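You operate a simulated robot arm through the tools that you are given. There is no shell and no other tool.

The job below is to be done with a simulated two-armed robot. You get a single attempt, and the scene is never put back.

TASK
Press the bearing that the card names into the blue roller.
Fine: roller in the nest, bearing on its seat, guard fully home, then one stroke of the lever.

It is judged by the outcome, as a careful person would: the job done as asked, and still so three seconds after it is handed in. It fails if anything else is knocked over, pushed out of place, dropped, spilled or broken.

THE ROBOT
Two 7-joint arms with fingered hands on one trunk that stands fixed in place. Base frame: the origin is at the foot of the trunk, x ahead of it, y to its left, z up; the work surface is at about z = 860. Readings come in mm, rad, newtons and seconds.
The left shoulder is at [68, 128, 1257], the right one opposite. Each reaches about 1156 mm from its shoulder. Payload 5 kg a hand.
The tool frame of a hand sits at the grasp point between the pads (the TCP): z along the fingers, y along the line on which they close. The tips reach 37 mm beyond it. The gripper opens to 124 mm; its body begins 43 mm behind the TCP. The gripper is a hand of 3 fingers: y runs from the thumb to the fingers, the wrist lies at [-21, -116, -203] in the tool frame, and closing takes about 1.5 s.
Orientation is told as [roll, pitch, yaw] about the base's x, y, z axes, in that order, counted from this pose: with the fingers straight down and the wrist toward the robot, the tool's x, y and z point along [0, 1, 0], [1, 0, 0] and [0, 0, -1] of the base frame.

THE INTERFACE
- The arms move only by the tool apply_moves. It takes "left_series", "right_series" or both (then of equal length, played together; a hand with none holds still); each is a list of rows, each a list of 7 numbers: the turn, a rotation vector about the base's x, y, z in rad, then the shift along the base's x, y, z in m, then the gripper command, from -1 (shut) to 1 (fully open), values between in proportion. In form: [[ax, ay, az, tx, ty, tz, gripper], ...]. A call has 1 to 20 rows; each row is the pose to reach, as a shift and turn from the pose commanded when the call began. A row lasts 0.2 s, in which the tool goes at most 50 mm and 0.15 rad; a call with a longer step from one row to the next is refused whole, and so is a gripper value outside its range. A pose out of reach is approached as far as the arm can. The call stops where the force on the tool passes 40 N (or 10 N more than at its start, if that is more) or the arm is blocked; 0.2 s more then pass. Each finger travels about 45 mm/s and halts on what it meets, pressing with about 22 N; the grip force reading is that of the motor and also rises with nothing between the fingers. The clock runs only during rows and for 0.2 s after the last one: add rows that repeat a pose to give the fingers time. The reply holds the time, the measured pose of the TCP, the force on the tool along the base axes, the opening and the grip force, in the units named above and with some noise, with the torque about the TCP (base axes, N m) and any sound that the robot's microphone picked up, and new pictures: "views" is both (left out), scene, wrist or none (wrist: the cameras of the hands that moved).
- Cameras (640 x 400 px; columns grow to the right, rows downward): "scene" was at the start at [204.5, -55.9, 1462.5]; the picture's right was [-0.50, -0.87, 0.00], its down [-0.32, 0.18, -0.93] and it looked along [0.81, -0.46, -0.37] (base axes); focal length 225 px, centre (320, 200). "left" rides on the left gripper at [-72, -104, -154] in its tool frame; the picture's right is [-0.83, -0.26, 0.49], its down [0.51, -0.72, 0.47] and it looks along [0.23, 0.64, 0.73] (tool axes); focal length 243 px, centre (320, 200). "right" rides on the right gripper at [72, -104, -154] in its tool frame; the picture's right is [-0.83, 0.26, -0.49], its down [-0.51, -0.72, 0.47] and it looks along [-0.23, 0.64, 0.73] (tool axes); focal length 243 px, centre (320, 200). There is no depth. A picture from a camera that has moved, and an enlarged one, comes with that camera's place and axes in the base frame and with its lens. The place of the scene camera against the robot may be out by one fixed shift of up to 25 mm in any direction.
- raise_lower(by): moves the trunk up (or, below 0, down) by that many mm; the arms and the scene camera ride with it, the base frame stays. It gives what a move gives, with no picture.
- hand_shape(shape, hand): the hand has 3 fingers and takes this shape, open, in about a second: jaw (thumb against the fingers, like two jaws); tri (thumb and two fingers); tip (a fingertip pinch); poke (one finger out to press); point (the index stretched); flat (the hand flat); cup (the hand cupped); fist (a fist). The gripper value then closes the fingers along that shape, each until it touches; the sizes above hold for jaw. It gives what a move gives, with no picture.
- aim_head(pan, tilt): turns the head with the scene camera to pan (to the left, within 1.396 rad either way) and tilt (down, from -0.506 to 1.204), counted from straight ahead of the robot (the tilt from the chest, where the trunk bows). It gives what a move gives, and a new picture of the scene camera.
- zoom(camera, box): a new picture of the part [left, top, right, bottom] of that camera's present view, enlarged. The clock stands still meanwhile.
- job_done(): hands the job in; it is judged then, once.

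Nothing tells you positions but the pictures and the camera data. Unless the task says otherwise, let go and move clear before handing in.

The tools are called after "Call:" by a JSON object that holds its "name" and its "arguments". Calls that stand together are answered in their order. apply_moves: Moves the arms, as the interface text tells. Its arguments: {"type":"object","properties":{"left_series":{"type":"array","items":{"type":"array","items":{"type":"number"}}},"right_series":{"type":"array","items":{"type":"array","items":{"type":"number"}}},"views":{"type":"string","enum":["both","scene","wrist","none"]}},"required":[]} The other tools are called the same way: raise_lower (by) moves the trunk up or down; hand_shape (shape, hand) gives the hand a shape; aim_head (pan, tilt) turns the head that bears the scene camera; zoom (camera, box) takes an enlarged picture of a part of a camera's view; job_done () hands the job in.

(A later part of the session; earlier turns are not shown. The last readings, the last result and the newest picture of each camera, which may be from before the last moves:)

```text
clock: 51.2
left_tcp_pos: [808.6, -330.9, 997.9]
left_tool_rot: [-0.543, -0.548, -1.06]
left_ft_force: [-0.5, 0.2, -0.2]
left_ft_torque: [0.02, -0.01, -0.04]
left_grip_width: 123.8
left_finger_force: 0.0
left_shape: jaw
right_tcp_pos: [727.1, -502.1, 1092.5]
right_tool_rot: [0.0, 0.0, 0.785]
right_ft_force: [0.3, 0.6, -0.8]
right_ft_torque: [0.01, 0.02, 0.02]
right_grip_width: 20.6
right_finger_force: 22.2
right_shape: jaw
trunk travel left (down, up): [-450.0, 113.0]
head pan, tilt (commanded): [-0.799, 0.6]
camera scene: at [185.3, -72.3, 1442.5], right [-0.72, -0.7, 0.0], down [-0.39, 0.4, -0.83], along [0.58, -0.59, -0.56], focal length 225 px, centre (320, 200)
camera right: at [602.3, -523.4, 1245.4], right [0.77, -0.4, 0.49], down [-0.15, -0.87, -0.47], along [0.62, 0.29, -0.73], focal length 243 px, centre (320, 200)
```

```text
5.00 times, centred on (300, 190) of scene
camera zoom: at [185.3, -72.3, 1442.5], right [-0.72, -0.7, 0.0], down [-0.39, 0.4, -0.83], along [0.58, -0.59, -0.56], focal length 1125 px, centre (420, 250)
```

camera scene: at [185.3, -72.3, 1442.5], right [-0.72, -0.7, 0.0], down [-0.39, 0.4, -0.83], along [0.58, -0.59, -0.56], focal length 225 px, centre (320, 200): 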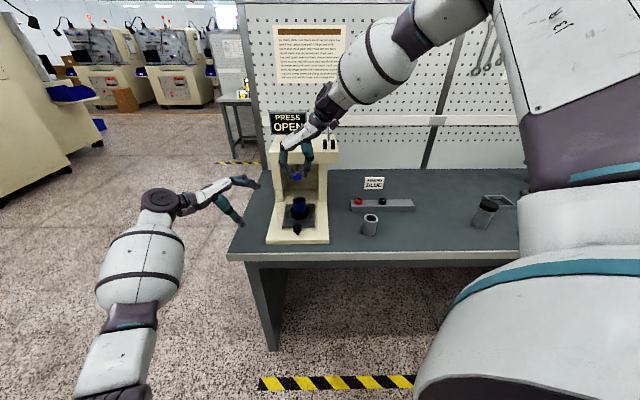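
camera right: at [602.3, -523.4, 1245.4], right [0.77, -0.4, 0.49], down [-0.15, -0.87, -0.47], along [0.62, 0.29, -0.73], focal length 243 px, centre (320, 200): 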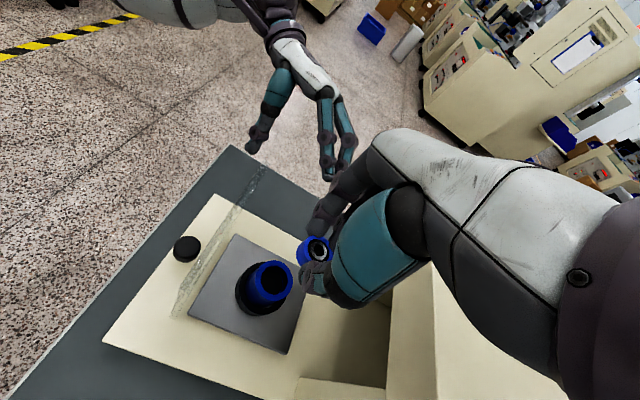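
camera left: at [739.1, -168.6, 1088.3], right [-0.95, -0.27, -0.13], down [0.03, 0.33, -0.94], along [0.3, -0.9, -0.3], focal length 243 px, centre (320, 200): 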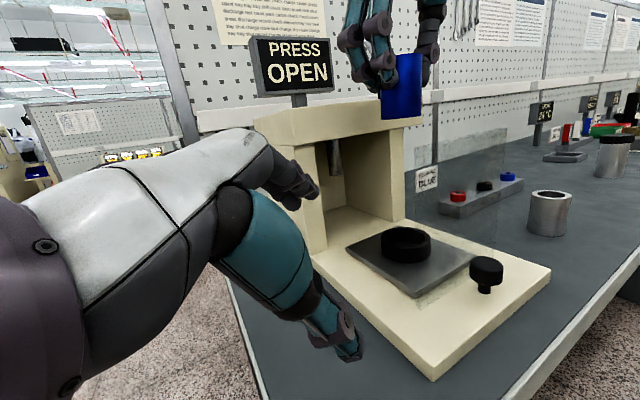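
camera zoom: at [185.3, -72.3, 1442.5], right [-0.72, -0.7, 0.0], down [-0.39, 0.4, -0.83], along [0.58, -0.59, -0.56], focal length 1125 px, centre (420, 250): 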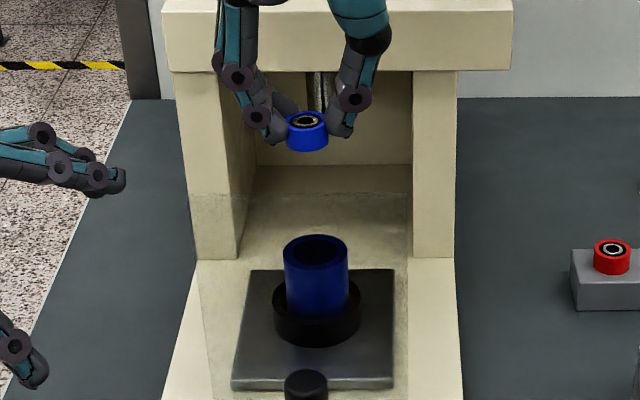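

Above the roller. Lowering to about 8 mm over the roller's rim and then aligning finely.

Call:
{"name": "apply_moves", "arguments": {"right_series": [[0, 0, 0, 0, 0, -0.02, -1], [0, 0, 0, 0, 0, -0.04, -1], [0, 0, 0, 0, 0, -0.06, -1], [0, 0, 0, 0, 0, -0.072, -1], [0, 0, 0, 0, 0, -0.078, -1], [0, 0, 0, 0, 0, -0.078, -1]], "views": "none"}}

Call:
{"name": "zoom", "arguments": {"camera": "right", "box": [260, 210, 350, 310]}}

Call:
{"name": "zoom", "arguments": {"camera": "left", "box": [370, 160, 450, 240]}}

Call:
{"name": "zoom", "arguments": {"camera": "scene", "box": [285, 180, 317, 212]}}

```text
clock: 52.6
left_tcp_pos: [809.1, -330.2, 999.0]
left_tool_rot: [-0.542, -0.547, -1.061]
left_ft_force: [-0.4, -1.4, -0.2]
left_ft_torque: [0.0, -0.03, 0.02]
left_grip_width: 123.8
left_finger_force: 0.1
left_shape: jaw
right_tcp_pos: [725.0, -502.8, 1012.9]
right_tool_rot: [0.001, 0.0, 0.786]
right_ft_force: [0.3, 0.2, -1.5]
right_ft_torque: [-0.03, 0.01, -0.03]
right_grip_width: 20.5
right_finger_force: 21.7
right_shape: jaw
trunk travel left (down, up): [-450.0, 113.0]
head pan, tilt (commanded): [-0.799, 0.6]
```

```text
4.00 times, centred on (305, 260) of right
camera zoom: at [601.6, -523.9, 1165.3], right [0.77, -0.4, 0.49], down [-0.15, -0.87, -0.47], along [0.62, 0.29, -0.73], focal length 970 px, centre (380, -40)
```

zoom: 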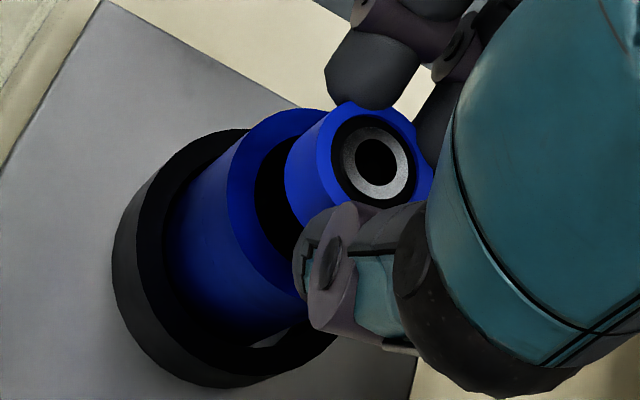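

```text
5.00 times, centred on (410, 200) of left
camera zoom: at [737.6, -169.2, 1089.5], right [-0.95, -0.27, -0.13], down [0.04, 0.33, -0.94], along [0.3, -0.9, -0.3], focal length 1213 px, centre (-130, 200)
```

zoom: 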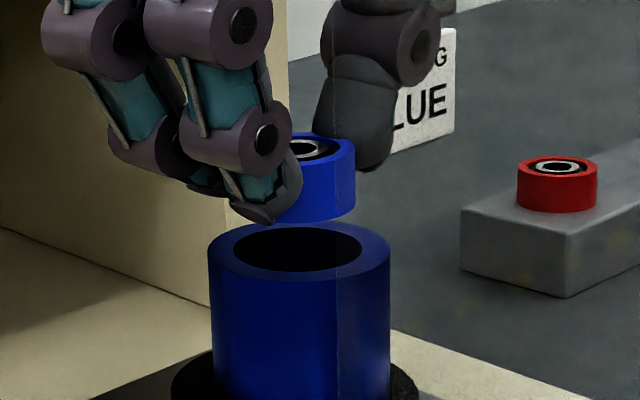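

```text
12.50 times, centred on (301, 196) of scene
camera zoom: at [185.6, -73.2, 1442.4], right [-0.72, -0.7, 0.0], down [-0.39, 0.4, -0.83], along [0.58, -0.59, -0.56], focal length 2812 px, centre (558, 250)
```

zoom: 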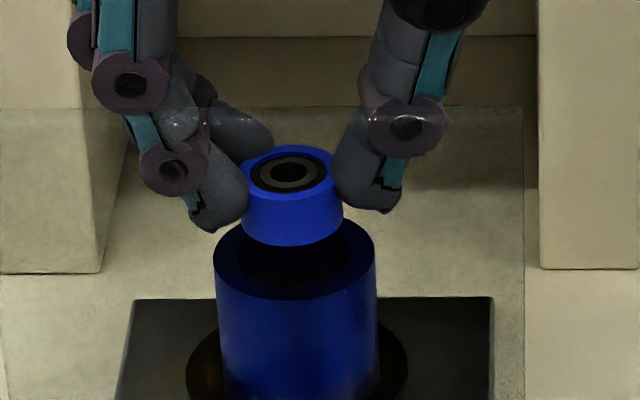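

All three views agree the bearing is centred over the bore (gap ≈14 mm). Lowering 10 mm and checking again.

Call:
{"name": "apply_moves", "arguments": {"right_series": [[0, 0, 0, 0, 0, -0.004, -1], [0, 0, 0, 0, 0, -0.008, -1], [0, 0, 0, 0, 0, -0.01, -1], [0, 0, 0, 0, 0, -0.01, -1]], "views": "none"}}

Call:
{"name": "zoom", "arguments": {"camera": "right", "box": [265, 215, 345, 305]}}

Call:
{"name": "zoom", "arguments": {"camera": "left", "box": [380, 175, 440, 235]}}

Call:
{"name": "zoom", "arguments": {"camera": "scene", "box": [288, 183, 314, 209]}}

```text
clock: 53.6
left_tcp_pos: [809.3, -330.7, 998.1]
left_tool_rot: [-0.541, -0.548, -1.061]
left_ft_force: [-0.1, 0.3, -1.0]
left_ft_torque: [0.01, -0.01, -0.02]
left_grip_width: 123.6
left_finger_force: 0.0
left_shape: jaw
right_tcp_pos: [724.6, -503.3, 1002.1]
right_tool_rot: [0.0, -0.002, 0.785]
right_ft_force: [0.8, 0.4, -0.4]
right_ft_torque: [-0.01, -0.02, 0.05]
right_grip_width: 20.9
right_finger_force: 21.8
right_shape: jaw
trunk travel left (down, up): [-450.0, 113.0]
head pan, tilt (commanded): [-0.799, 0.6]
```

```text
4.44 times, centred on (305, 260) of right
camera zoom: at [601.9, -523.9, 1156.1], right [0.77, -0.4, 0.49], down [-0.15, -0.87, -0.47], along [0.62, 0.29, -0.73], focal length 1078 px, centre (387, -67)
```

zoom: 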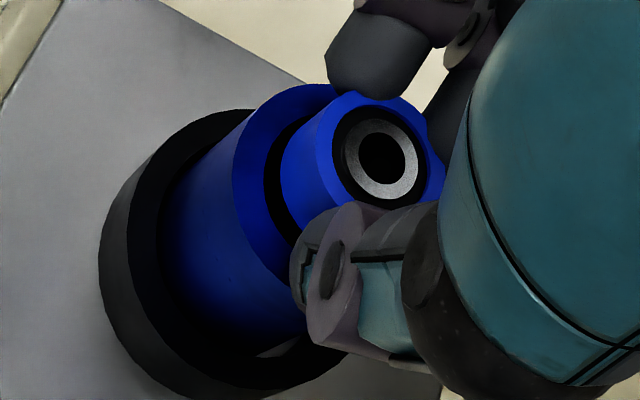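

```text
6.67 times, centred on (410, 205) of left
camera zoom: at [737.6, -169.2, 1089.5], right [-0.95, -0.27, -0.13], down [0.04, 0.33, -0.94], along [0.3, -0.9, -0.3], focal length 1618 px, centre (-280, 167)
```

zoom: 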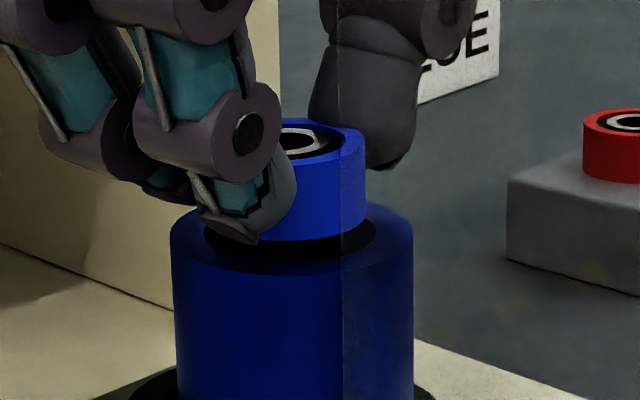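

```text
15.38 times, centred on (301, 196) of scene
camera zoom: at [185.5, -73.2, 1442.4], right [-0.72, -0.7, 0.0], down [-0.39, 0.4, -0.83], along [0.58, -0.59, -0.56], focal length 3461 px, centre (612, 262)
```

zoom: 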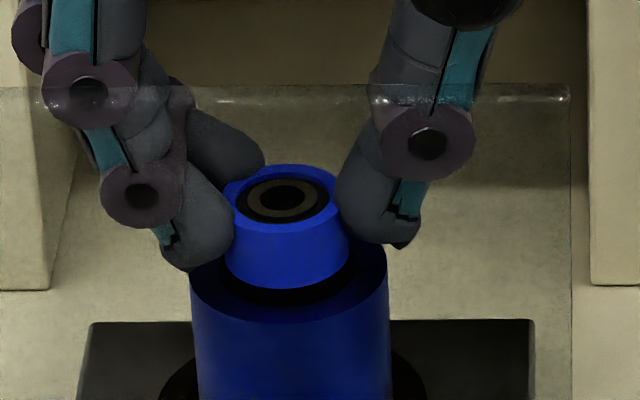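

Well centred – the dark clearance ring is even all round. Lowering the last few millimetres by feel.

Call:
{"name": "apply_moves", "arguments": {"right_series": [[0, 0, 0, 0, 0, -0.001, -1], [0, 0, 0, 0, 0, -0.002, -1], [0, 0, 0, 0, 0, -0.003, -1], [0, 0, 0, 0, 0, -0.004, -1]], "views": "none"}}

Call:
{"name": "zoom", "arguments": {"camera": "left", "box": [380, 175, 440, 235]}}

Call:
{"name": "zoom", "arguments": {"camera": "scene", "box": [288, 183, 314, 209]}}

```text
clock: 54.6
left_tcp_pos: [810.0, -330.7, 998.4]
left_tool_rot: [-0.542, -0.548, -1.061]
left_ft_force: [-1.3, -0.1, -0.2]
left_ft_torque: [-0.01, 0.01, 0.0]
left_grip_width: 123.6
left_finger_force: 0.0
left_shape: jaw
right_tcp_pos: [726.3, -503.8, 998.4]
right_tool_rot: [0.0, 0.001, 0.786]
right_ft_force: [1.3, 0.2, -0.2]
right_ft_torque: [0.01, 0.01, -0.01]
right_grip_width: 20.6
right_finger_force: 21.8
right_shape: jaw
trunk travel left (down, up): [-450.0, 113.0]
head pan, tilt (commanded): [-0.799, 0.6]
```

```text
6.67 times, centred on (410, 205) of left
camera zoom: at [737.6, -169.2, 1089.5], right [-0.95, -0.27, -0.13], down [0.04, 0.33, -0.94], along [0.3, -0.9, -0.3], focal length 1618 px, centre (-280, 167)
```

zoom: 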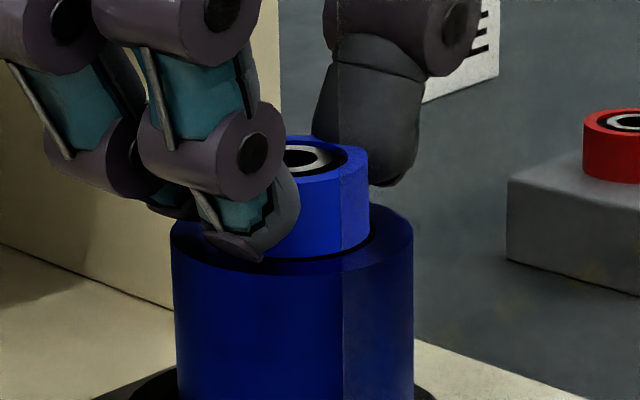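

```text
15.38 times, centred on (301, 196) of scene
camera zoom: at [185.6, -73.1, 1442.4], right [-0.72, -0.7, 0.0], down [-0.39, 0.4, -0.83], along [0.58, -0.59, -0.56], focal length 3461 px, centre (612, 262)
```

zoom: 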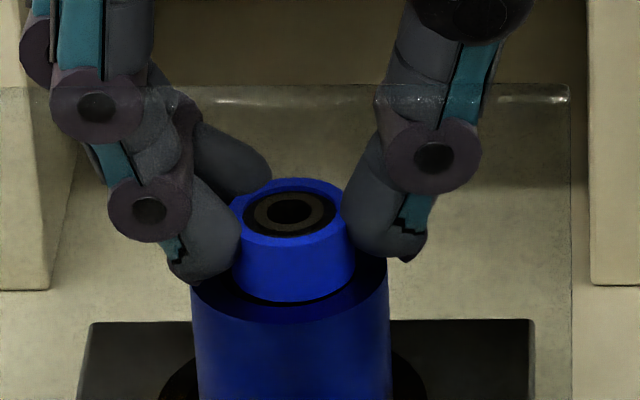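

Call:
{"name": "apply_moves", "arguments": {"right_series": [[0, 0, 0, 0, 0, -0.001, -1], [0, 0, 0, 0, 0, -0.002, -1], [0, 0, 0, 0, 0, -0.002, -1]], "views": "none"}}

Call:
{"name": "zoom", "arguments": {"camera": "left", "box": [380, 175, 440, 235]}}

Call:
{"name": "zoom", "arguments": {"camera": "scene", "box": [288, 183, 314, 209]}}

Call:
{"name": "zoom", "arguments": {"camera": "right", "box": [265, 215, 345, 305]}}

```text
clock: 55.4
left_tcp_pos: [809.2, -331.5, 998.1]
left_tool_rot: [-0.543, -0.548, -1.061]
left_ft_force: [0.7, -0.4, -1.1]
left_ft_torque: [-0.01, 0.0, 0.04]
left_grip_width: 123.5
left_finger_force: 0.0
left_shape: jaw
right_tcp_pos: [725.2, -503.6, 998.2]
right_tool_rot: [0.0, 0.0, 0.786]
right_ft_force: [-0.5, 0.5, -0.4]
right_ft_torque: [0.0, -0.01, 0.02]
right_grip_width: 20.8
right_finger_force: 21.6
right_shape: jaw
trunk travel left (down, up): [-450.0, 113.0]
head pan, tilt (commanded): [-0.799, 0.6]
```

```text
6.67 times, centred on (410, 205) of left
camera zoom: at [737.6, -169.2, 1089.5], right [-0.95, -0.27, -0.13], down [0.04, 0.33, -0.94], along [0.3, -0.9, -0.3], focal length 1618 px, centre (-280, 167)
```

zoom: 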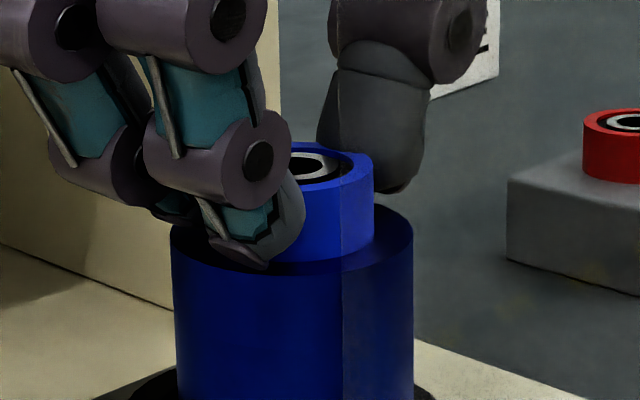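

```text
15.38 times, centred on (301, 196) of scene
camera zoom: at [185.5, -73.1, 1442.4], right [-0.72, -0.7, 0.0], down [-0.39, 0.4, -0.83], along [0.58, -0.59, -0.56], focal length 3461 px, centre (612, 262)
```

zoom: 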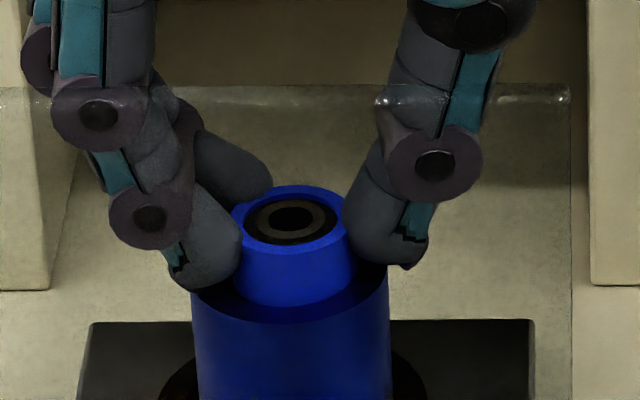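

```text
4.44 times, centred on (305, 260) of right
camera zoom: at [600.3, -524.6, 1150.4], right [0.77, -0.4, 0.49], down [-0.15, -0.87, -0.47], along [0.62, 0.29, -0.73], focal length 1078 px, centre (387, -67)
```

zoom: 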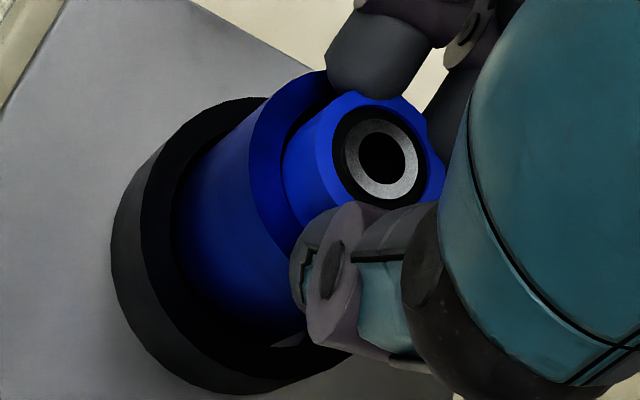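

The bearing is at the rim but has drifted ~1.3 mm toward the right side; I'll nudge it back to centre.

Call:
{"name": "apply_moves", "arguments": {"right_series": [[0, 0, 0, 0.0009, 0.0009, 0, -1], [0, 0, 0, 0.0009, 0.0009, 0, -1]], "views": "none"}}

Call:
{"name": "zoom", "arguments": {"camera": "left", "box": [390, 185, 430, 225]}}

Call:
{"name": "zoom", "arguments": {"camera": "scene", "box": [291, 186, 311, 206]}}

Call:
{"name": "zoom", "arguments": {"camera": "right", "box": [275, 225, 325, 275]}}

```text
clock: 56.0
left_tcp_pos: [808.9, -331.3, 999.3]
left_tool_rot: [-0.543, -0.548, -1.062]
left_ft_force: [-0.2, -0.2, -0.3]
left_ft_torque: [-0.01, -0.03, 0.01]
left_grip_width: 123.9
left_finger_force: 0.1
left_shape: jaw
right_tcp_pos: [725.6, -502.8, 998.5]
right_tool_rot: [-0.001, 0.001, 0.787]
right_ft_force: [0.3, -1.5, -0.4]
right_ft_torque: [-0.02, -0.03, 0.03]
right_grip_width: 20.9
right_finger_force: 21.7
right_shape: jaw
trunk travel left (down, up): [-450.0, 113.0]
head pan, tilt (commanded): [-0.799, 0.6]
```

```text
10.00 times, centred on (410, 205) of left
camera zoom: at [737.6, -169.2, 1089.5], right [-0.95, -0.27, -0.13], down [0.04, 0.33, -0.94], along [0.3, -0.9, -0.3], focal length 2426 px, centre (-580, 150)
```

zoom: 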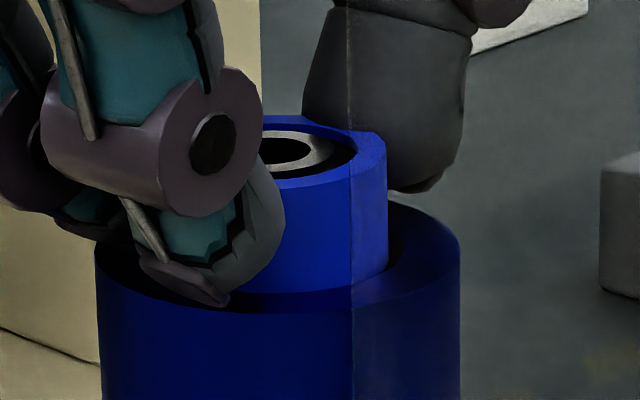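

```text
16.00 times, centred on (301, 196) of scene
camera zoom: at [185.5, -73.2, 1442.4], right [-0.72, -0.7, 0.0], down [-0.39, 0.4, -0.83], along [0.58, -0.59, -0.56], focal length 3600 px, centre (624, 264)
```

zoom: 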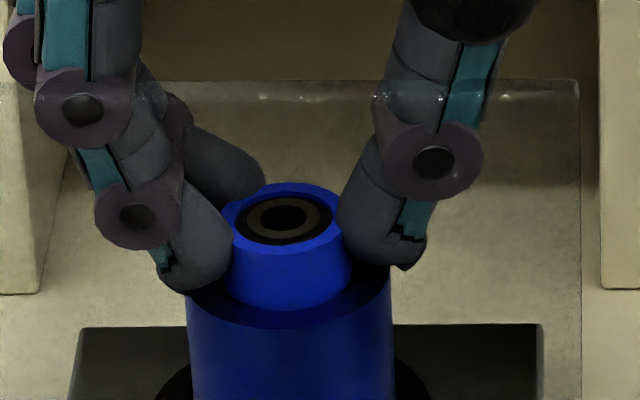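

```text
8.00 times, centred on (300, 250) of right
camera zoom: at [602.0, -524.4, 1150.3], right [0.77, -0.4, 0.49], down [-0.15, -0.87, -0.47], along [0.62, 0.29, -0.73], focal length 1941 px, centre (480, -200)
```

zoom: 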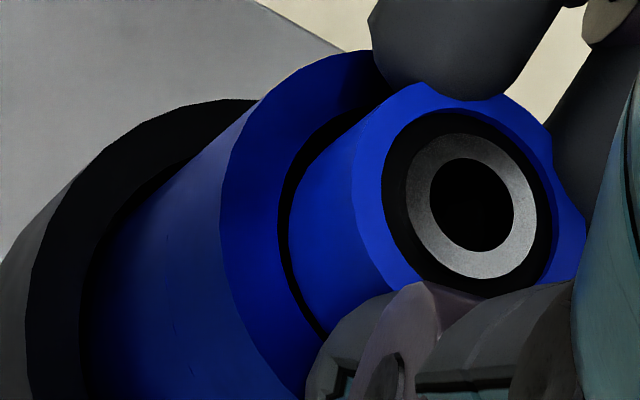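

The bearing's lower edge is at rim level and centred. Lowering on in 1 mm steps, watching the force.

Call:
{"name": "apply_moves", "arguments": {"right_series": [[0, 0, 0, 0, 0, -0.001, -1], [0, 0, 0, 0, 0, -0.002, -1], [0, 0, 0, 0, 0, -0.002, -1]], "views": "none"}}

Call:
{"name": "zoom", "arguments": {"camera": "left", "box": [390, 185, 430, 225]}}

Call:
{"name": "zoom", "arguments": {"camera": "right", "box": [275, 225, 325, 275]}}

```text
clock: 56.8
left_tcp_pos: [808.9, -330.0, 998.2]
left_tool_rot: [-0.543, -0.548, -1.061]
left_ft_force: [-0.2, 0.4, -0.5]
left_ft_torque: [-0.01, -0.01, 0.01]
left_grip_width: 123.9
left_finger_force: 0.1
left_shape: jaw
right_tcp_pos: [726.3, -502.5, 996.2]
right_tool_rot: [-0.002, -0.002, 0.787]
right_ft_force: [0.3, 0.2, 6.0]
right_ft_torque: [0.18, -0.04, -0.02]
right_grip_width: 20.9
right_finger_force: 22.2
right_shape: jaw
trunk travel left (down, up): [-450.0, 113.0]
head pan, tilt (commanded): [-0.799, 0.6]
```

```text
10.00 times, centred on (410, 205) of left
camera zoom: at [737.2, -168.8, 1090.0], right [-0.95, -0.27, -0.13], down [0.04, 0.33, -0.94], along [0.3, -0.9, -0.3], focal length 2426 px, centre (-580, 150)
```

zoom: 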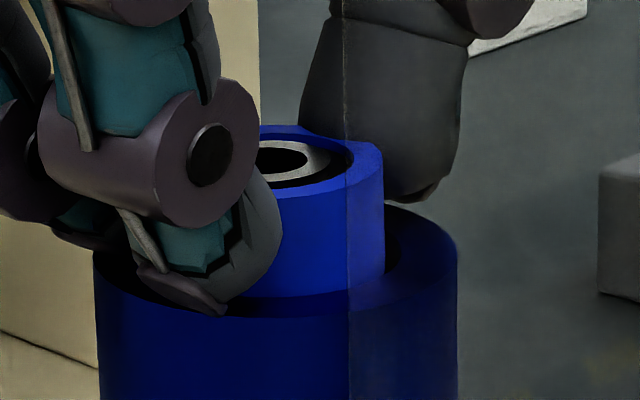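

```text
8.00 times, centred on (300, 250) of right
camera zoom: at [601.9, -524.2, 1149.3], right [0.77, -0.4, 0.49], down [-0.15, -0.87, -0.47], along [0.62, 0.29, -0.73], focal length 1941 px, centre (480, -200)
```

zoom: 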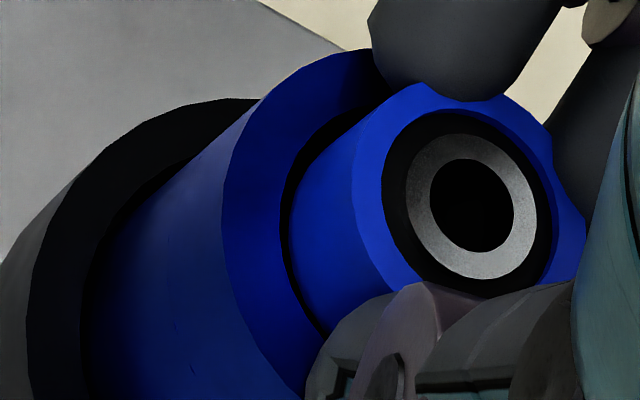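

Contact of 6 N is at the front fingertip on the roller's rim, so the bearing's lower edge is already in the bore. I'll ease up 1 mm and open the fingers slowly.

Call:
{"name": "apply_moves", "arguments": {"right_series": [[0, 0, 0, 0, 0, 0.001, -1], [0, 0, 0, 0, 0, 0.001, -0.6], [0, 0, 0, 0, 0, 0.001, -0.5], [0, 0, 0, 0, 0, 0.001, -0.4], [0, 0, 0, 0, 0, 0.001, -0.3], [0, 0, 0, 0, 0, 0.001, -0.2], [0, 0, 0, 0, 0, 0.001, -0.1], [0, 0, 0, 0, 0, 0.001, 0], [0, 0, 0, 0, 0, 0.001, 0]], "views": "none"}}

Call:
{"name": "zoom", "arguments": {"camera": "left", "box": [380, 170, 440, 230]}}

Call:
{"name": "zoom", "arguments": {"camera": "scene", "box": [288, 183, 314, 209]}}

Call:
{"name": "zoom", "arguments": {"camera": "right", "box": [260, 215, 340, 295]}}

```text
clock: 58.8
left_tcp_pos: [808.8, -331.7, 998.0]
left_tool_rot: [-0.543, -0.549, -1.06]
left_ft_force: [0.6, -0.1, -0.2]
left_ft_torque: [0.01, -0.02, -0.01]
left_grip_width: 123.9
left_finger_force: 0.2
left_shape: jaw
right_tcp_pos: [725.6, -502.5, 996.6]
right_tool_rot: [0.001, -0.001, 0.787]
right_ft_force: [0.2, -0.2, -0.1]
right_ft_torque: [0.03, 0.0, 0.04]
right_grip_width: 61.3
right_finger_force: 0.0
right_shape: jaw
trunk travel left (down, up): [-450.0, 113.0]
head pan, tilt (commanded): [-0.799, 0.6]
```

```text
6.67 times, centred on (410, 200) of left
camera zoom: at [737.6, -169.1, 1089.5], right [-0.95, -0.27, -0.13], down [0.04, 0.33, -0.94], along [0.3, -0.9, -0.3], focal length 1618 px, centre (-280, 200)
```

zoom: 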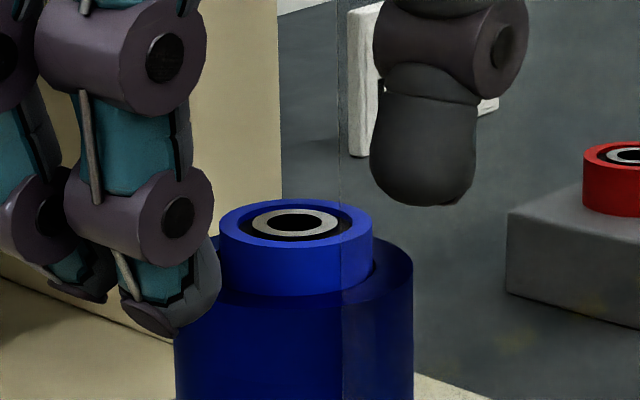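

```text
15.38 times, centred on (301, 196) of scene
camera zoom: at [185.5, -73.1, 1442.4], right [-0.72, -0.7, 0.0], down [-0.39, 0.4, -0.83], along [0.58, -0.59, -0.56], focal length 3461 px, centre (612, 262)
```

zoom: 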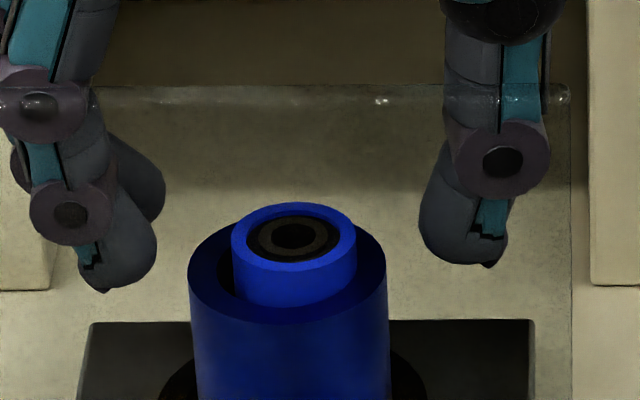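

```text
5.00 times, centred on (300, 255) of right
camera zoom: at [602.3, -524.4, 1149.4], right [0.77, -0.4, 0.49], down [-0.15, -0.87, -0.47], along [0.62, 0.29, -0.73], focal length 1213 px, centre (420, -75)
```

zoom: 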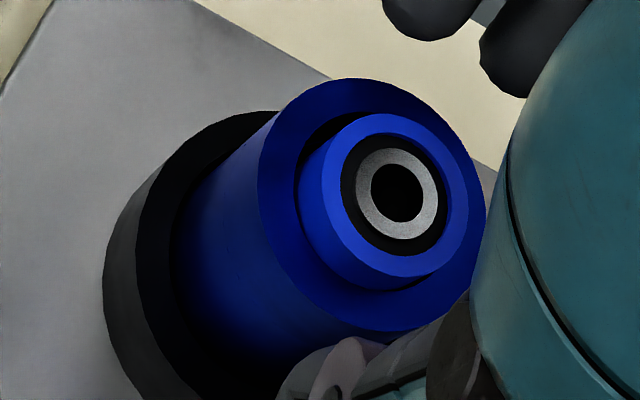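

The bearing has dropped onto its seat in the roller. Raising the hand straight up and inspecting.

Call:
{"name": "apply_moves", "arguments": {"right_series": [[0, 0, 0, 0, 0, 0.01, 0.2], [0, 0, 0, 0, 0, 0.03, 0.4], [0, 0, 0, 0, 0, 0.06, 0.4], [0, 0, 0, 0, 0, 0.1, 0.4], [0, 0, 0, 0, 0, 0.14, 0.4], [0, 0, 0, 0, 0, 0.18, 0.4], [0, 0, 0, 0, 0, 0.18, 0.4]], "views": "both"}}

Call:
{"name": "zoom", "arguments": {"camera": "right", "box": [225, 260, 285, 320]}}

Call:
{"name": "zoom", "arguments": {"camera": "left", "box": [380, 180, 440, 240]}}

Call:
{"name": "zoom", "arguments": {"camera": "scene", "box": [288, 183, 314, 209]}}

```text
clock: 60.4
left_tcp_pos: [809.5, -331.5, 998.9]
left_tool_rot: [-0.543, -0.548, -1.061]
left_ft_force: [-0.4, 0.0, 0.4]
left_ft_torque: [-0.04, 0.02, 0.0]
left_grip_width: 124.1
left_finger_force: 0.0
left_shape: jaw
right_tcp_pos: [728.4, -503.4, 1172.8]
right_tool_rot: [0.0, 0.001, 0.786]
right_ft_force: [0.5, -0.7, -0.6]
right_ft_torque: [0.01, 0.03, 0.03]
right_grip_width: 86.3
right_finger_force: 0.0
right_shape: jaw
trunk travel left (down, up): [-450.0, 113.0]
head pan, tilt (commanded): [-0.799, 0.6]
camera scene: at [186.1, -73.6, 1442.2], right [-0.72, -0.7, 0.0], down [-0.39, 0.41, -0.82], along [0.58, -0.59, -0.57], focal length 225 px, centre (320, 200)
camera right: at [603.5, -525.3, 1325.5], right [0.77, -0.4, 0.49], down [-0.15, -0.87, -0.47], along [0.62, 0.29, -0.73], focal length 243 px, centre (320, 200)
```

scene: 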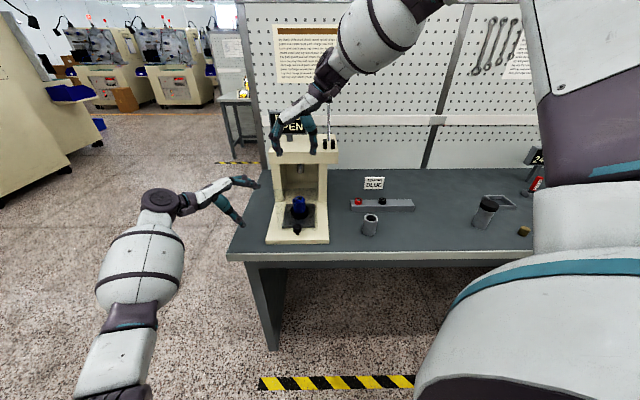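
right: 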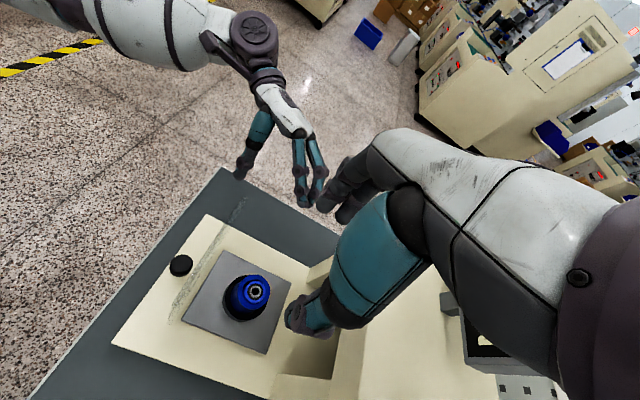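

```text
6.67 times, centred on (255, 290) of right
camera zoom: at [603.5, -525.3, 1325.5], right [0.77, -0.4, 0.49], down [-0.15, -0.87, -0.47], along [0.62, 0.29, -0.73], focal length 1618 px, centre (753, -400)
```

zoom: 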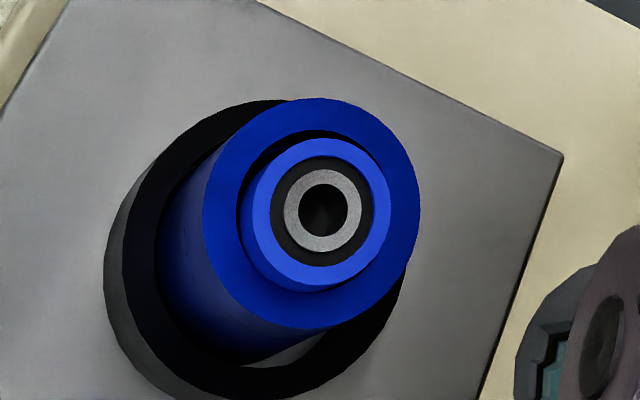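

```text
6.67 times, centred on (410, 210) of left
camera zoom: at [738.0, -169.6, 1089.0], right [-0.95, -0.27, -0.13], down [0.03, 0.33, -0.94], along [0.3, -0.9, -0.3], focal length 1618 px, centre (-280, 133)
```

zoom: 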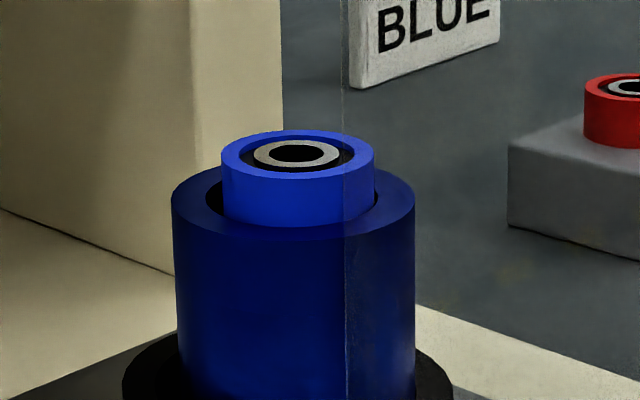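

```text
15.38 times, centred on (301, 196) of scene
camera zoom: at [186.1, -73.6, 1442.2], right [-0.72, -0.7, 0.0], down [-0.39, 0.41, -0.82], along [0.58, -0.59, -0.57], focal length 3461 px, centre (612, 262)
```

zoom: 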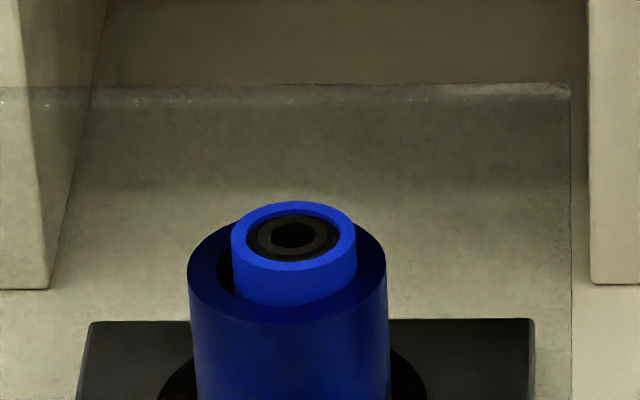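

The bearing sits level on its seat. Now I'll locate the knob of the pulled-out drawer to push the guard home.

Call:
{"name": "zoom", "arguments": {"camera": "right", "box": [150, 235, 210, 295]}}

Call:
{"name": "zoom", "arguments": {"camera": "left", "box": [450, 240, 530, 320]}}

```text
6.67 times, centred on (180, 265) of right
camera zoom: at [603.5, -525.3, 1325.5], right [0.77, -0.4, 0.49], down [-0.15, -0.87, -0.47], along [0.62, 0.29, -0.73], focal length 1618 px, centre (1253, -233)
```

zoom: 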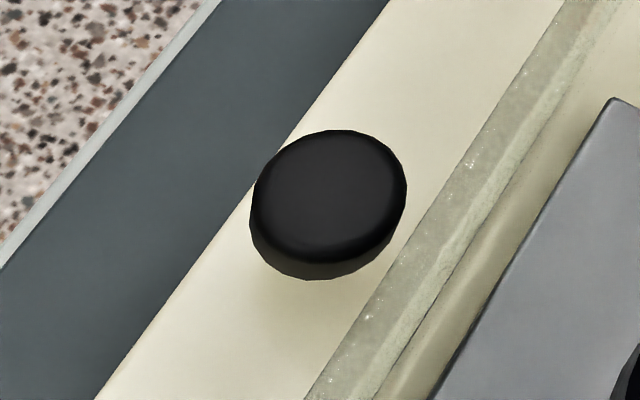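

```text
5.00 times, centred on (490, 280) of left
camera zoom: at [738.0, -169.6, 1089.0], right [-0.95, -0.27, -0.13], down [0.03, 0.33, -0.94], along [0.3, -0.9, -0.3], focal length 1213 px, centre (-530, -200)
```

zoom: 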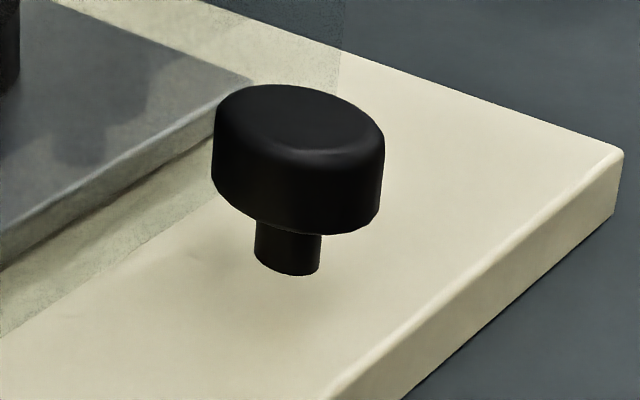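

The knob now stands at about [649, -424]. I'll bring the open right hand, tilted as before, over and down in front of the knob.

Call:
{"name": "apply_moves", "arguments": {"right_series": [[0, 0, 0, -0.0212, 0.0212, 0, 0.6], [0, 0, 0, -0.0424, 0.0424, 0, 1], [-0.0707, -0.0707, 0, -0.0636, 0.0636, 0, 1], [-0.1414, -0.1414, 0, -0.0813, 0.0813, 0, 1], [-0.2121, -0.2121, 0, -0.096, 0.0978, -0.03, 1], [-0.2468, -0.2468, 0, -0.0951, 0.0987, -0.065, 1], [-0.2468, -0.2468, 0, -0.0951, 0.0987, -0.105, 1], [-0.2468, -0.2468, 0, -0.0951, 0.0987, -0.148, 1], [-0.2468, -0.2468, 0, -0.0951, 0.0987, -0.191, 1], [-0.2468, -0.2468, 0, -0.0951, 0.0987, -0.191, 1]], "views": "both"}}

Call:
{"name": "zoom", "arguments": {"camera": "left", "box": [400, 120, 640, 340]}}

Call:
{"name": "zoom", "arguments": {"camera": "right", "box": [230, 180, 370, 320]}}

```text
clock: 62.6
left_tcp_pos: [808.7, -329.6, 1000.5]
left_tool_rot: [-0.543, -0.549, -1.06]
left_ft_force: [-0.5, -0.4, 0.0]
left_ft_torque: [0.04, -0.02, 0.02]
left_grip_width: 123.8
left_finger_force: 0.1
left_shape: jaw
right_tcp_pos: [630.6, -403.5, 987.0]
right_tool_rot: [-0.351, 0.001, 0.787]
right_ft_force: [0.9, 1.0, -0.1]
right_ft_torque: [-0.02, 0.01, -0.01]
right_grip_width: 123.7
right_finger_force: 0.1
right_shape: jaw
trunk travel left (down, up): [-450.0, 113.0]
head pan, tilt (commanded): [-0.799, 0.6]
camera scene: at [184.5, -71.6, 1442.7], right [-0.72, -0.7, 0.0], down [-0.39, 0.4, -0.83], along [0.58, -0.59, -0.56], focal length 225 px, centre (320, 200)
camera right: at [472.2, -390.5, 1106.0], right [0.62, -0.25, 0.75], down [-0.06, -0.96, -0.27], along [0.79, 0.12, -0.61], focal length 243 px, centre (320, 200)
```

scene: 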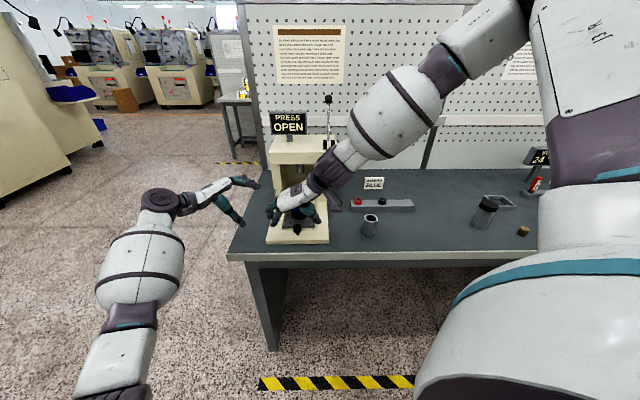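
right: 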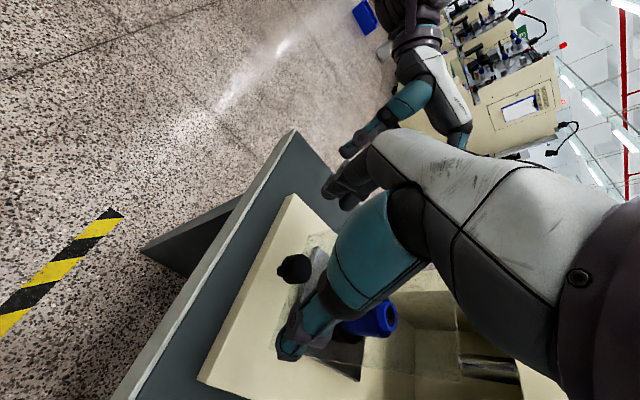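

```text
1.82 times, centred on (520, 230) of left
camera zoom: at [736.8, -168.0, 1090.5], right [-0.95, -0.27, -0.13], down [0.04, 0.33, -0.94], along [0.3, -0.91, -0.3], focal length 441 px, centre (-44, 146)
```

zoom: 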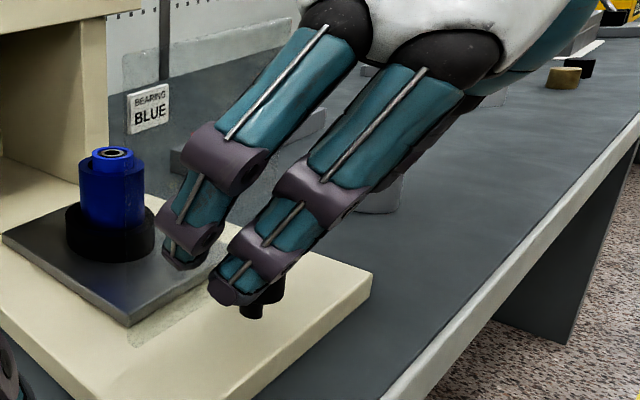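

```text
2.86 times, centred on (300, 250) of right
camera zoom: at [472.2, -390.5, 1106.0], right [0.62, -0.25, 0.75], down [-0.06, -0.96, -0.27], along [0.79, 0.12, -0.61], focal length 693 px, centre (377, 57)
```

zoom: 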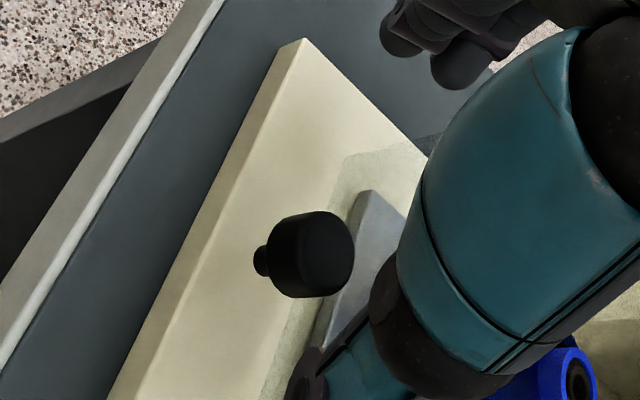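

The knob is between the open jaws' path as planned. Moving down over it and closing.

Call:
{"name": "apply_moves", "arguments": {"right_series": [[0, 0, 0, 0.0047, -0.0047, -0.02, 1], [0, 0, 0, 0.0094, -0.0094, -0.04, 1], [0, 0, 0, 0.0141, -0.0141, -0.06, 1], [0, 0, 0, 0.0141, -0.0141, -0.06, 0.4], [0, 0, 0, 0.0141, -0.0141, -0.06, 0], [0, 0, 0, 0.0141, -0.0141, -0.06, -0.4], [0, 0, 0, 0.0141, -0.0141, -0.06, -0.7], [0, 0, 0, 0.0141, -0.0141, -0.06, -1], [0, 0, 0, 0.0141, -0.0141, -0.06, -1], [0, 0, 0, 0.0141, -0.0141, -0.06, -1], [0, 0, 0, 0.0141, -0.0141, -0.06, -1]], "views": "wrist"}}

Call:
{"name": "zoom", "arguments": {"camera": "left", "box": [360, 140, 600, 340]}}

```text
clock: 65.0
left_tcp_pos: [808.1, -330.6, 999.7]
left_tool_rot: [-0.542, -0.547, -1.061]
left_ft_force: [1.1, 0.6, -0.4]
left_ft_torque: [0.02, 0.02, -0.01]
left_grip_width: 123.9
left_finger_force: 0.1
left_shape: jaw
right_tcp_pos: [643.7, -417.3, 924.0]
right_tool_rot: [-0.349, -0.003, 0.785]
right_ft_force: [0.1, -1.7, 0.4]
right_ft_torque: [0.16, -0.09, 0.0]
right_grip_width: 23.3
right_finger_force: 21.7
right_shape: jaw
trunk travel left (down, up): [-450.0, 113.0]
head pan, tilt (commanded): [-0.799, 0.6]
camera right: at [486.5, -405.0, 1043.9], right [0.62, -0.25, 0.75], down [-0.06, -0.96, -0.27], along [0.78, 0.12, -0.61], focal length 243 px, centre (320, 200)
```

right: 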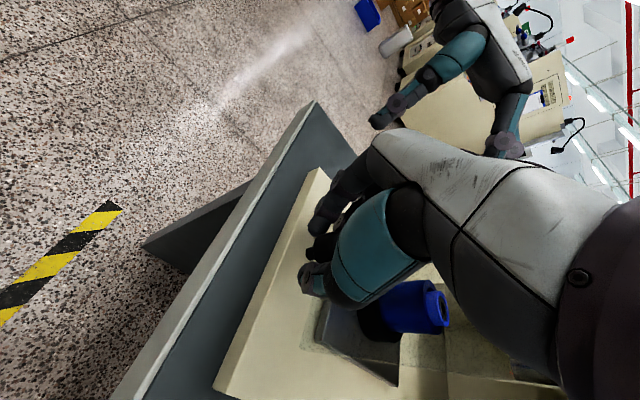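

```text
2.00 times, centred on (480, 240) of left
camera zoom: at [737.5, -169.3, 1089.6], right [-0.95, -0.27, -0.13], down [0.04, 0.33, -0.94], along [0.3, -0.9, -0.3], focal length 485 px, centre (0, 120)
```

zoom: 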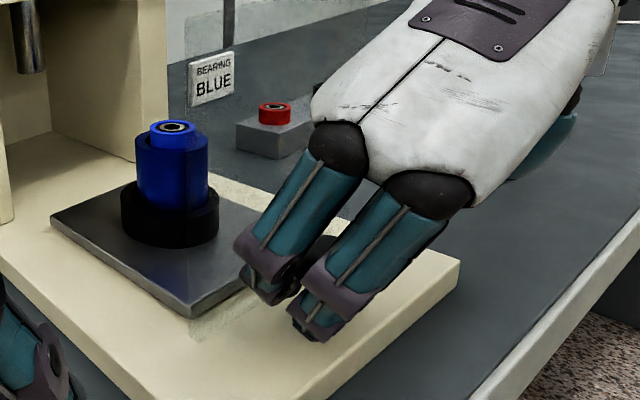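

Knob held. Pushing the drawer in slowly so the roller and bearing stay put.

Call:
{"name": "apply_moves", "arguments": {"right_series": [[0, 0, 0, 0.0014, -0.0014, 0, -1], [0, 0, 0, 0.0035, -0.0035, 0, -1], [0, 0, 0, 0.0064, -0.0064, 0, -1], [0, 0, 0, 0.0099, -0.0099, 0, -1], [0, 0, 0, 0.0134, -0.0134, 0, -1], [0, 0, 0, 0.017, -0.017, 0, -1], [0, 0, 0, 0.0205, -0.0205, 0, -1], [0, 0, 0, 0.0233, -0.0233, 0, -1], [0, 0, 0, 0.0247, -0.0247, 0, -1]], "views": "none"}}

Call:
{"name": "zoom", "arguments": {"camera": "left", "box": [340, 140, 560, 340]}}

```text
clock: 67.0
left_tcp_pos: [807.6, -331.3, 1000.2]
left_tool_rot: [-0.543, -0.55, -1.063]
left_ft_force: [-0.3, 0.0, -0.2]
left_ft_torque: [-0.01, 0.05, 0.01]
left_grip_width: 123.8
left_finger_force: 0.1
left_shape: jaw
right_tcp_pos: [668.3, -440.7, 926.7]
right_tool_rot: [-0.352, -0.003, 0.785]
right_ft_force: [-2.8, -1.1, 10.3]
right_ft_torque: [0.4, -0.27, -0.02]
right_grip_width: 22.8
right_finger_force: 22.4
right_shape: jaw
trunk travel left (down, up): [-450.0, 113.0]
head pan, tilt (commanded): [-0.799, 0.6]
```

```text
2.00 times, centred on (450, 240) of left
camera zoom: at [736.5, -168.8, 1090.5], right [-0.95, -0.27, -0.13], down [0.04, 0.33, -0.94], along [0.3, -0.9, -0.3], focal length 485 px, centre (60, 120)
```

zoom: 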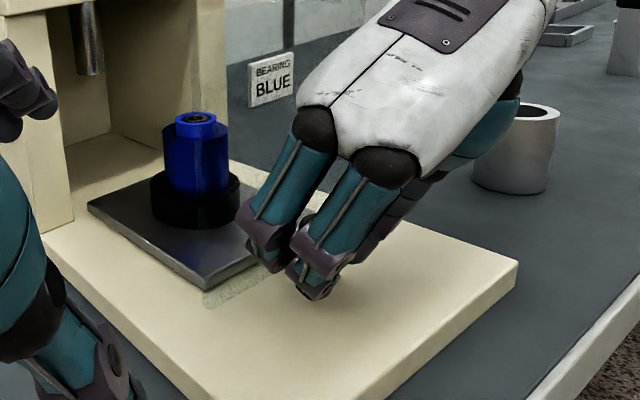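

Sliding well; roller and bearing are steady. Continuing with a 1.5 mm lift to unload the fingertips.

Call:
{"name": "apply_moves", "arguments": {"right_series": [[0, 0, 0, 0.0018, -0.0018, 0.001, -1], [0, 0, 0, 0.0046, -0.0046, 0.0015, -1], [0, 0, 0, 0.0081, -0.0081, 0.0015, -1], [0, 0, 0, 0.0117, -0.0117, 0.0015, -1], [0, 0, 0, 0.0152, -0.0152, 0.0015, -1], [0, 0, 0, 0.0187, -0.0187, 0.0015, -1], [0, 0, 0, 0.0223, -0.0223, 0.0015, -1], [0, 0, 0, 0.0258, -0.0258, 0.0015, -1], [0, 0, 0, 0.0293, -0.0293, 0.0015, -1], [0, 0, 0, 0.0329, -0.0329, 0.0015, -1], [0, 0, 0, 0.0364, -0.0364, 0.0015, -1], [0, 0, 0, 0.0399, -0.0399, 0.0015, -1], [0, 0, 0, 0.0435, -0.0435, 0.0015, -1], [0, 0, 0, 0.047, -0.047, 0.0015, -1], [0, 0, 0, 0.0506, -0.0506, 0.0015, -1], [0, 0, 0, 0.0534, -0.0534, 0.0015, -1], [0, 0, 0, 0.0555, -0.0555, 0.0015, -1], [0, 0, 0, 0.0566, -0.0566, 0.0015, -1]], "views": "none"}}

Call:
{"name": "zoom", "arguments": {"camera": "left", "box": [300, 100, 520, 320]}}

```text
clock: 70.8
left_tcp_pos: [810.3, -332.3, 998.5]
left_tool_rot: [-0.546, -0.548, -1.061]
left_ft_force: [-0.1, -0.4, -0.4]
left_ft_torque: [0.02, -0.06, 0.0]
left_grip_width: 124.0
left_finger_force: 0.1
left_shape: jaw
right_tcp_pos: [726.4, -499.4, 926.0]
right_tool_rot: [-0.349, -0.002, 0.784]
right_ft_force: [-4.2, -2.4, -1.1]
right_ft_torque: [0.16, 0.0, -0.04]
right_grip_width: 22.2
right_finger_force: 22.1
right_shape: jaw
trunk travel left (down, up): [-450.0, 113.0]
head pan, tilt (commanded): [-0.799, 0.6]
```

```text
1.82 times, centred on (410, 210) of left
camera zoom: at [737.3, -169.6, 1089.6], right [-0.95, -0.27, -0.13], down [0.04, 0.33, -0.94], along [0.3, -0.9, -0.3], focal length 441 px, centre (156, 182)
```

zoom: 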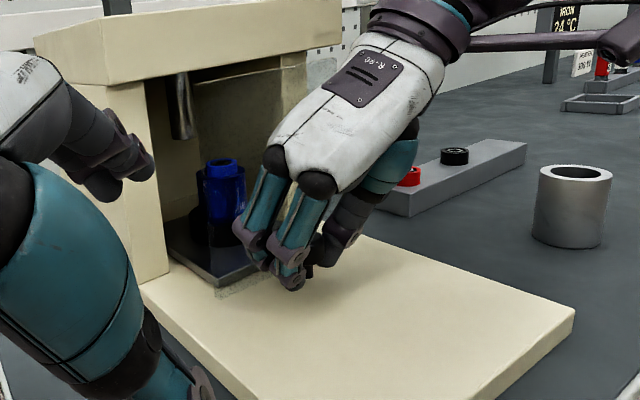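

About 55 mm to go. Continuing the push.

Call:
{"name": "apply_moves", "arguments": {"right_series": [[0, 0, 0, 0.0014, -0.0014, 0, -1], [0, 0, 0, 0.0042, -0.0042, 0, -1], [0, 0, 0, 0.0078, -0.0078, 0, -1], [0, 0, 0, 0.0113, -0.0113, 0, -1], [0, 0, 0, 0.0148, -0.0148, 0, -1], [0, 0, 0, 0.0184, -0.0184, 0, -1], [0, 0, 0, 0.0219, -0.0219, 0, -1], [0, 0, 0, 0.0255, -0.0255, 0, -1], [0, 0, 0, 0.029, -0.029, 0, -1], [0, 0, 0, 0.0318, -0.0318, 0, -1], [0, 0, 0, 0.0332, -0.0332, 0, -1]], "views": "scene"}}

Call:
{"name": "zoom", "arguments": {"camera": "left", "box": [300, 100, 480, 300]}}

Call:
{"name": "zoom", "arguments": {"camera": "scene", "box": [255, 90, 351, 250]}}

```text
clock: 73.2
left_tcp_pos: [808.9, -332.6, 998.4]
left_tool_rot: [-0.543, -0.548, -1.061]
left_ft_force: [-0.2, -0.3, -0.2]
left_ft_torque: [0.0, -0.02, 0.01]
left_grip_width: 124.0
left_finger_force: 0.1
left_shape: jaw
right_tcp_pos: [760.8, -532.5, 926.1]
right_tool_rot: [-0.35, -0.001, 0.786]
right_ft_force: [-1.9, -2.8, -5.0]
right_ft_torque: [0.18, 0.04, -0.02]
right_grip_width: 22.4
right_finger_force: 22.0
right_shape: jaw
trunk travel left (down, up): [-450.0, 113.0]
head pan, tilt (commanded): [-0.799, 0.6]
camera scene: at [185.9, -73.8, 1442.3], right [-0.72, -0.7, 0.0], down [-0.39, 0.41, -0.82], along [0.58, -0.59, -0.57], focal length 225 px, centre (320, 200)
```

scene: 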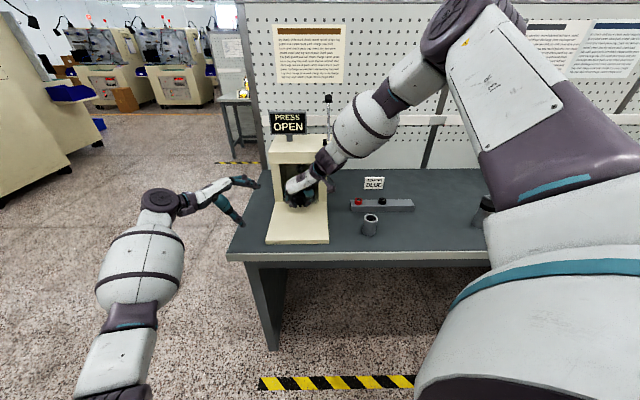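

```text
2.00 times, centred on (390, 200) of left
camera zoom: at [737.9, -169.7, 1089.2], right [-0.95, -0.27, -0.13], down [0.04, 0.33, -0.94], along [0.3, -0.9, -0.3], focal length 485 px, centre (180, 200)
```

zoom: 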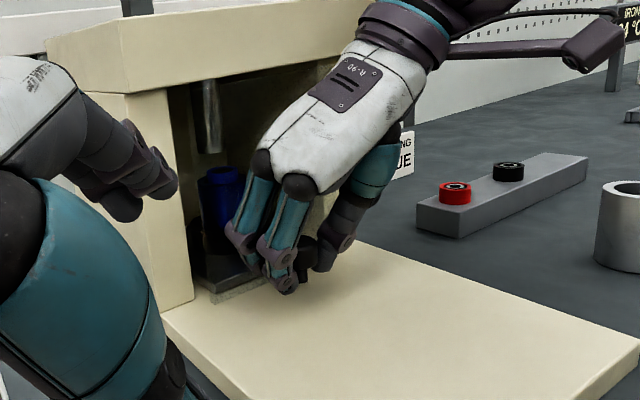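

```text
2.50 times, centred on (303, 170) of scene
camera zoom: at [185.9, -73.8, 1442.3], right [-0.72, -0.7, 0.0], down [-0.39, 0.41, -0.82], along [0.58, -0.59, -0.57], focal length 562 px, centre (362, 275)
```

zoom: 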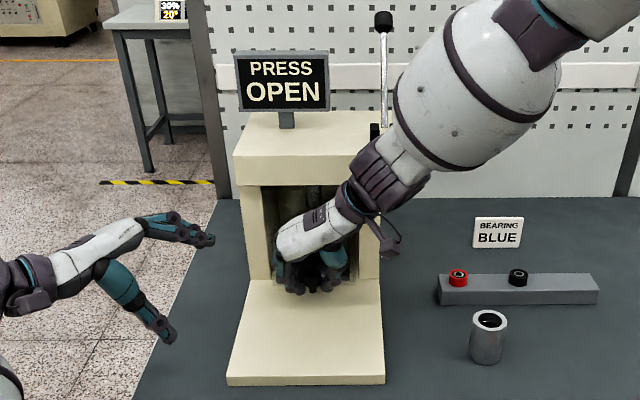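

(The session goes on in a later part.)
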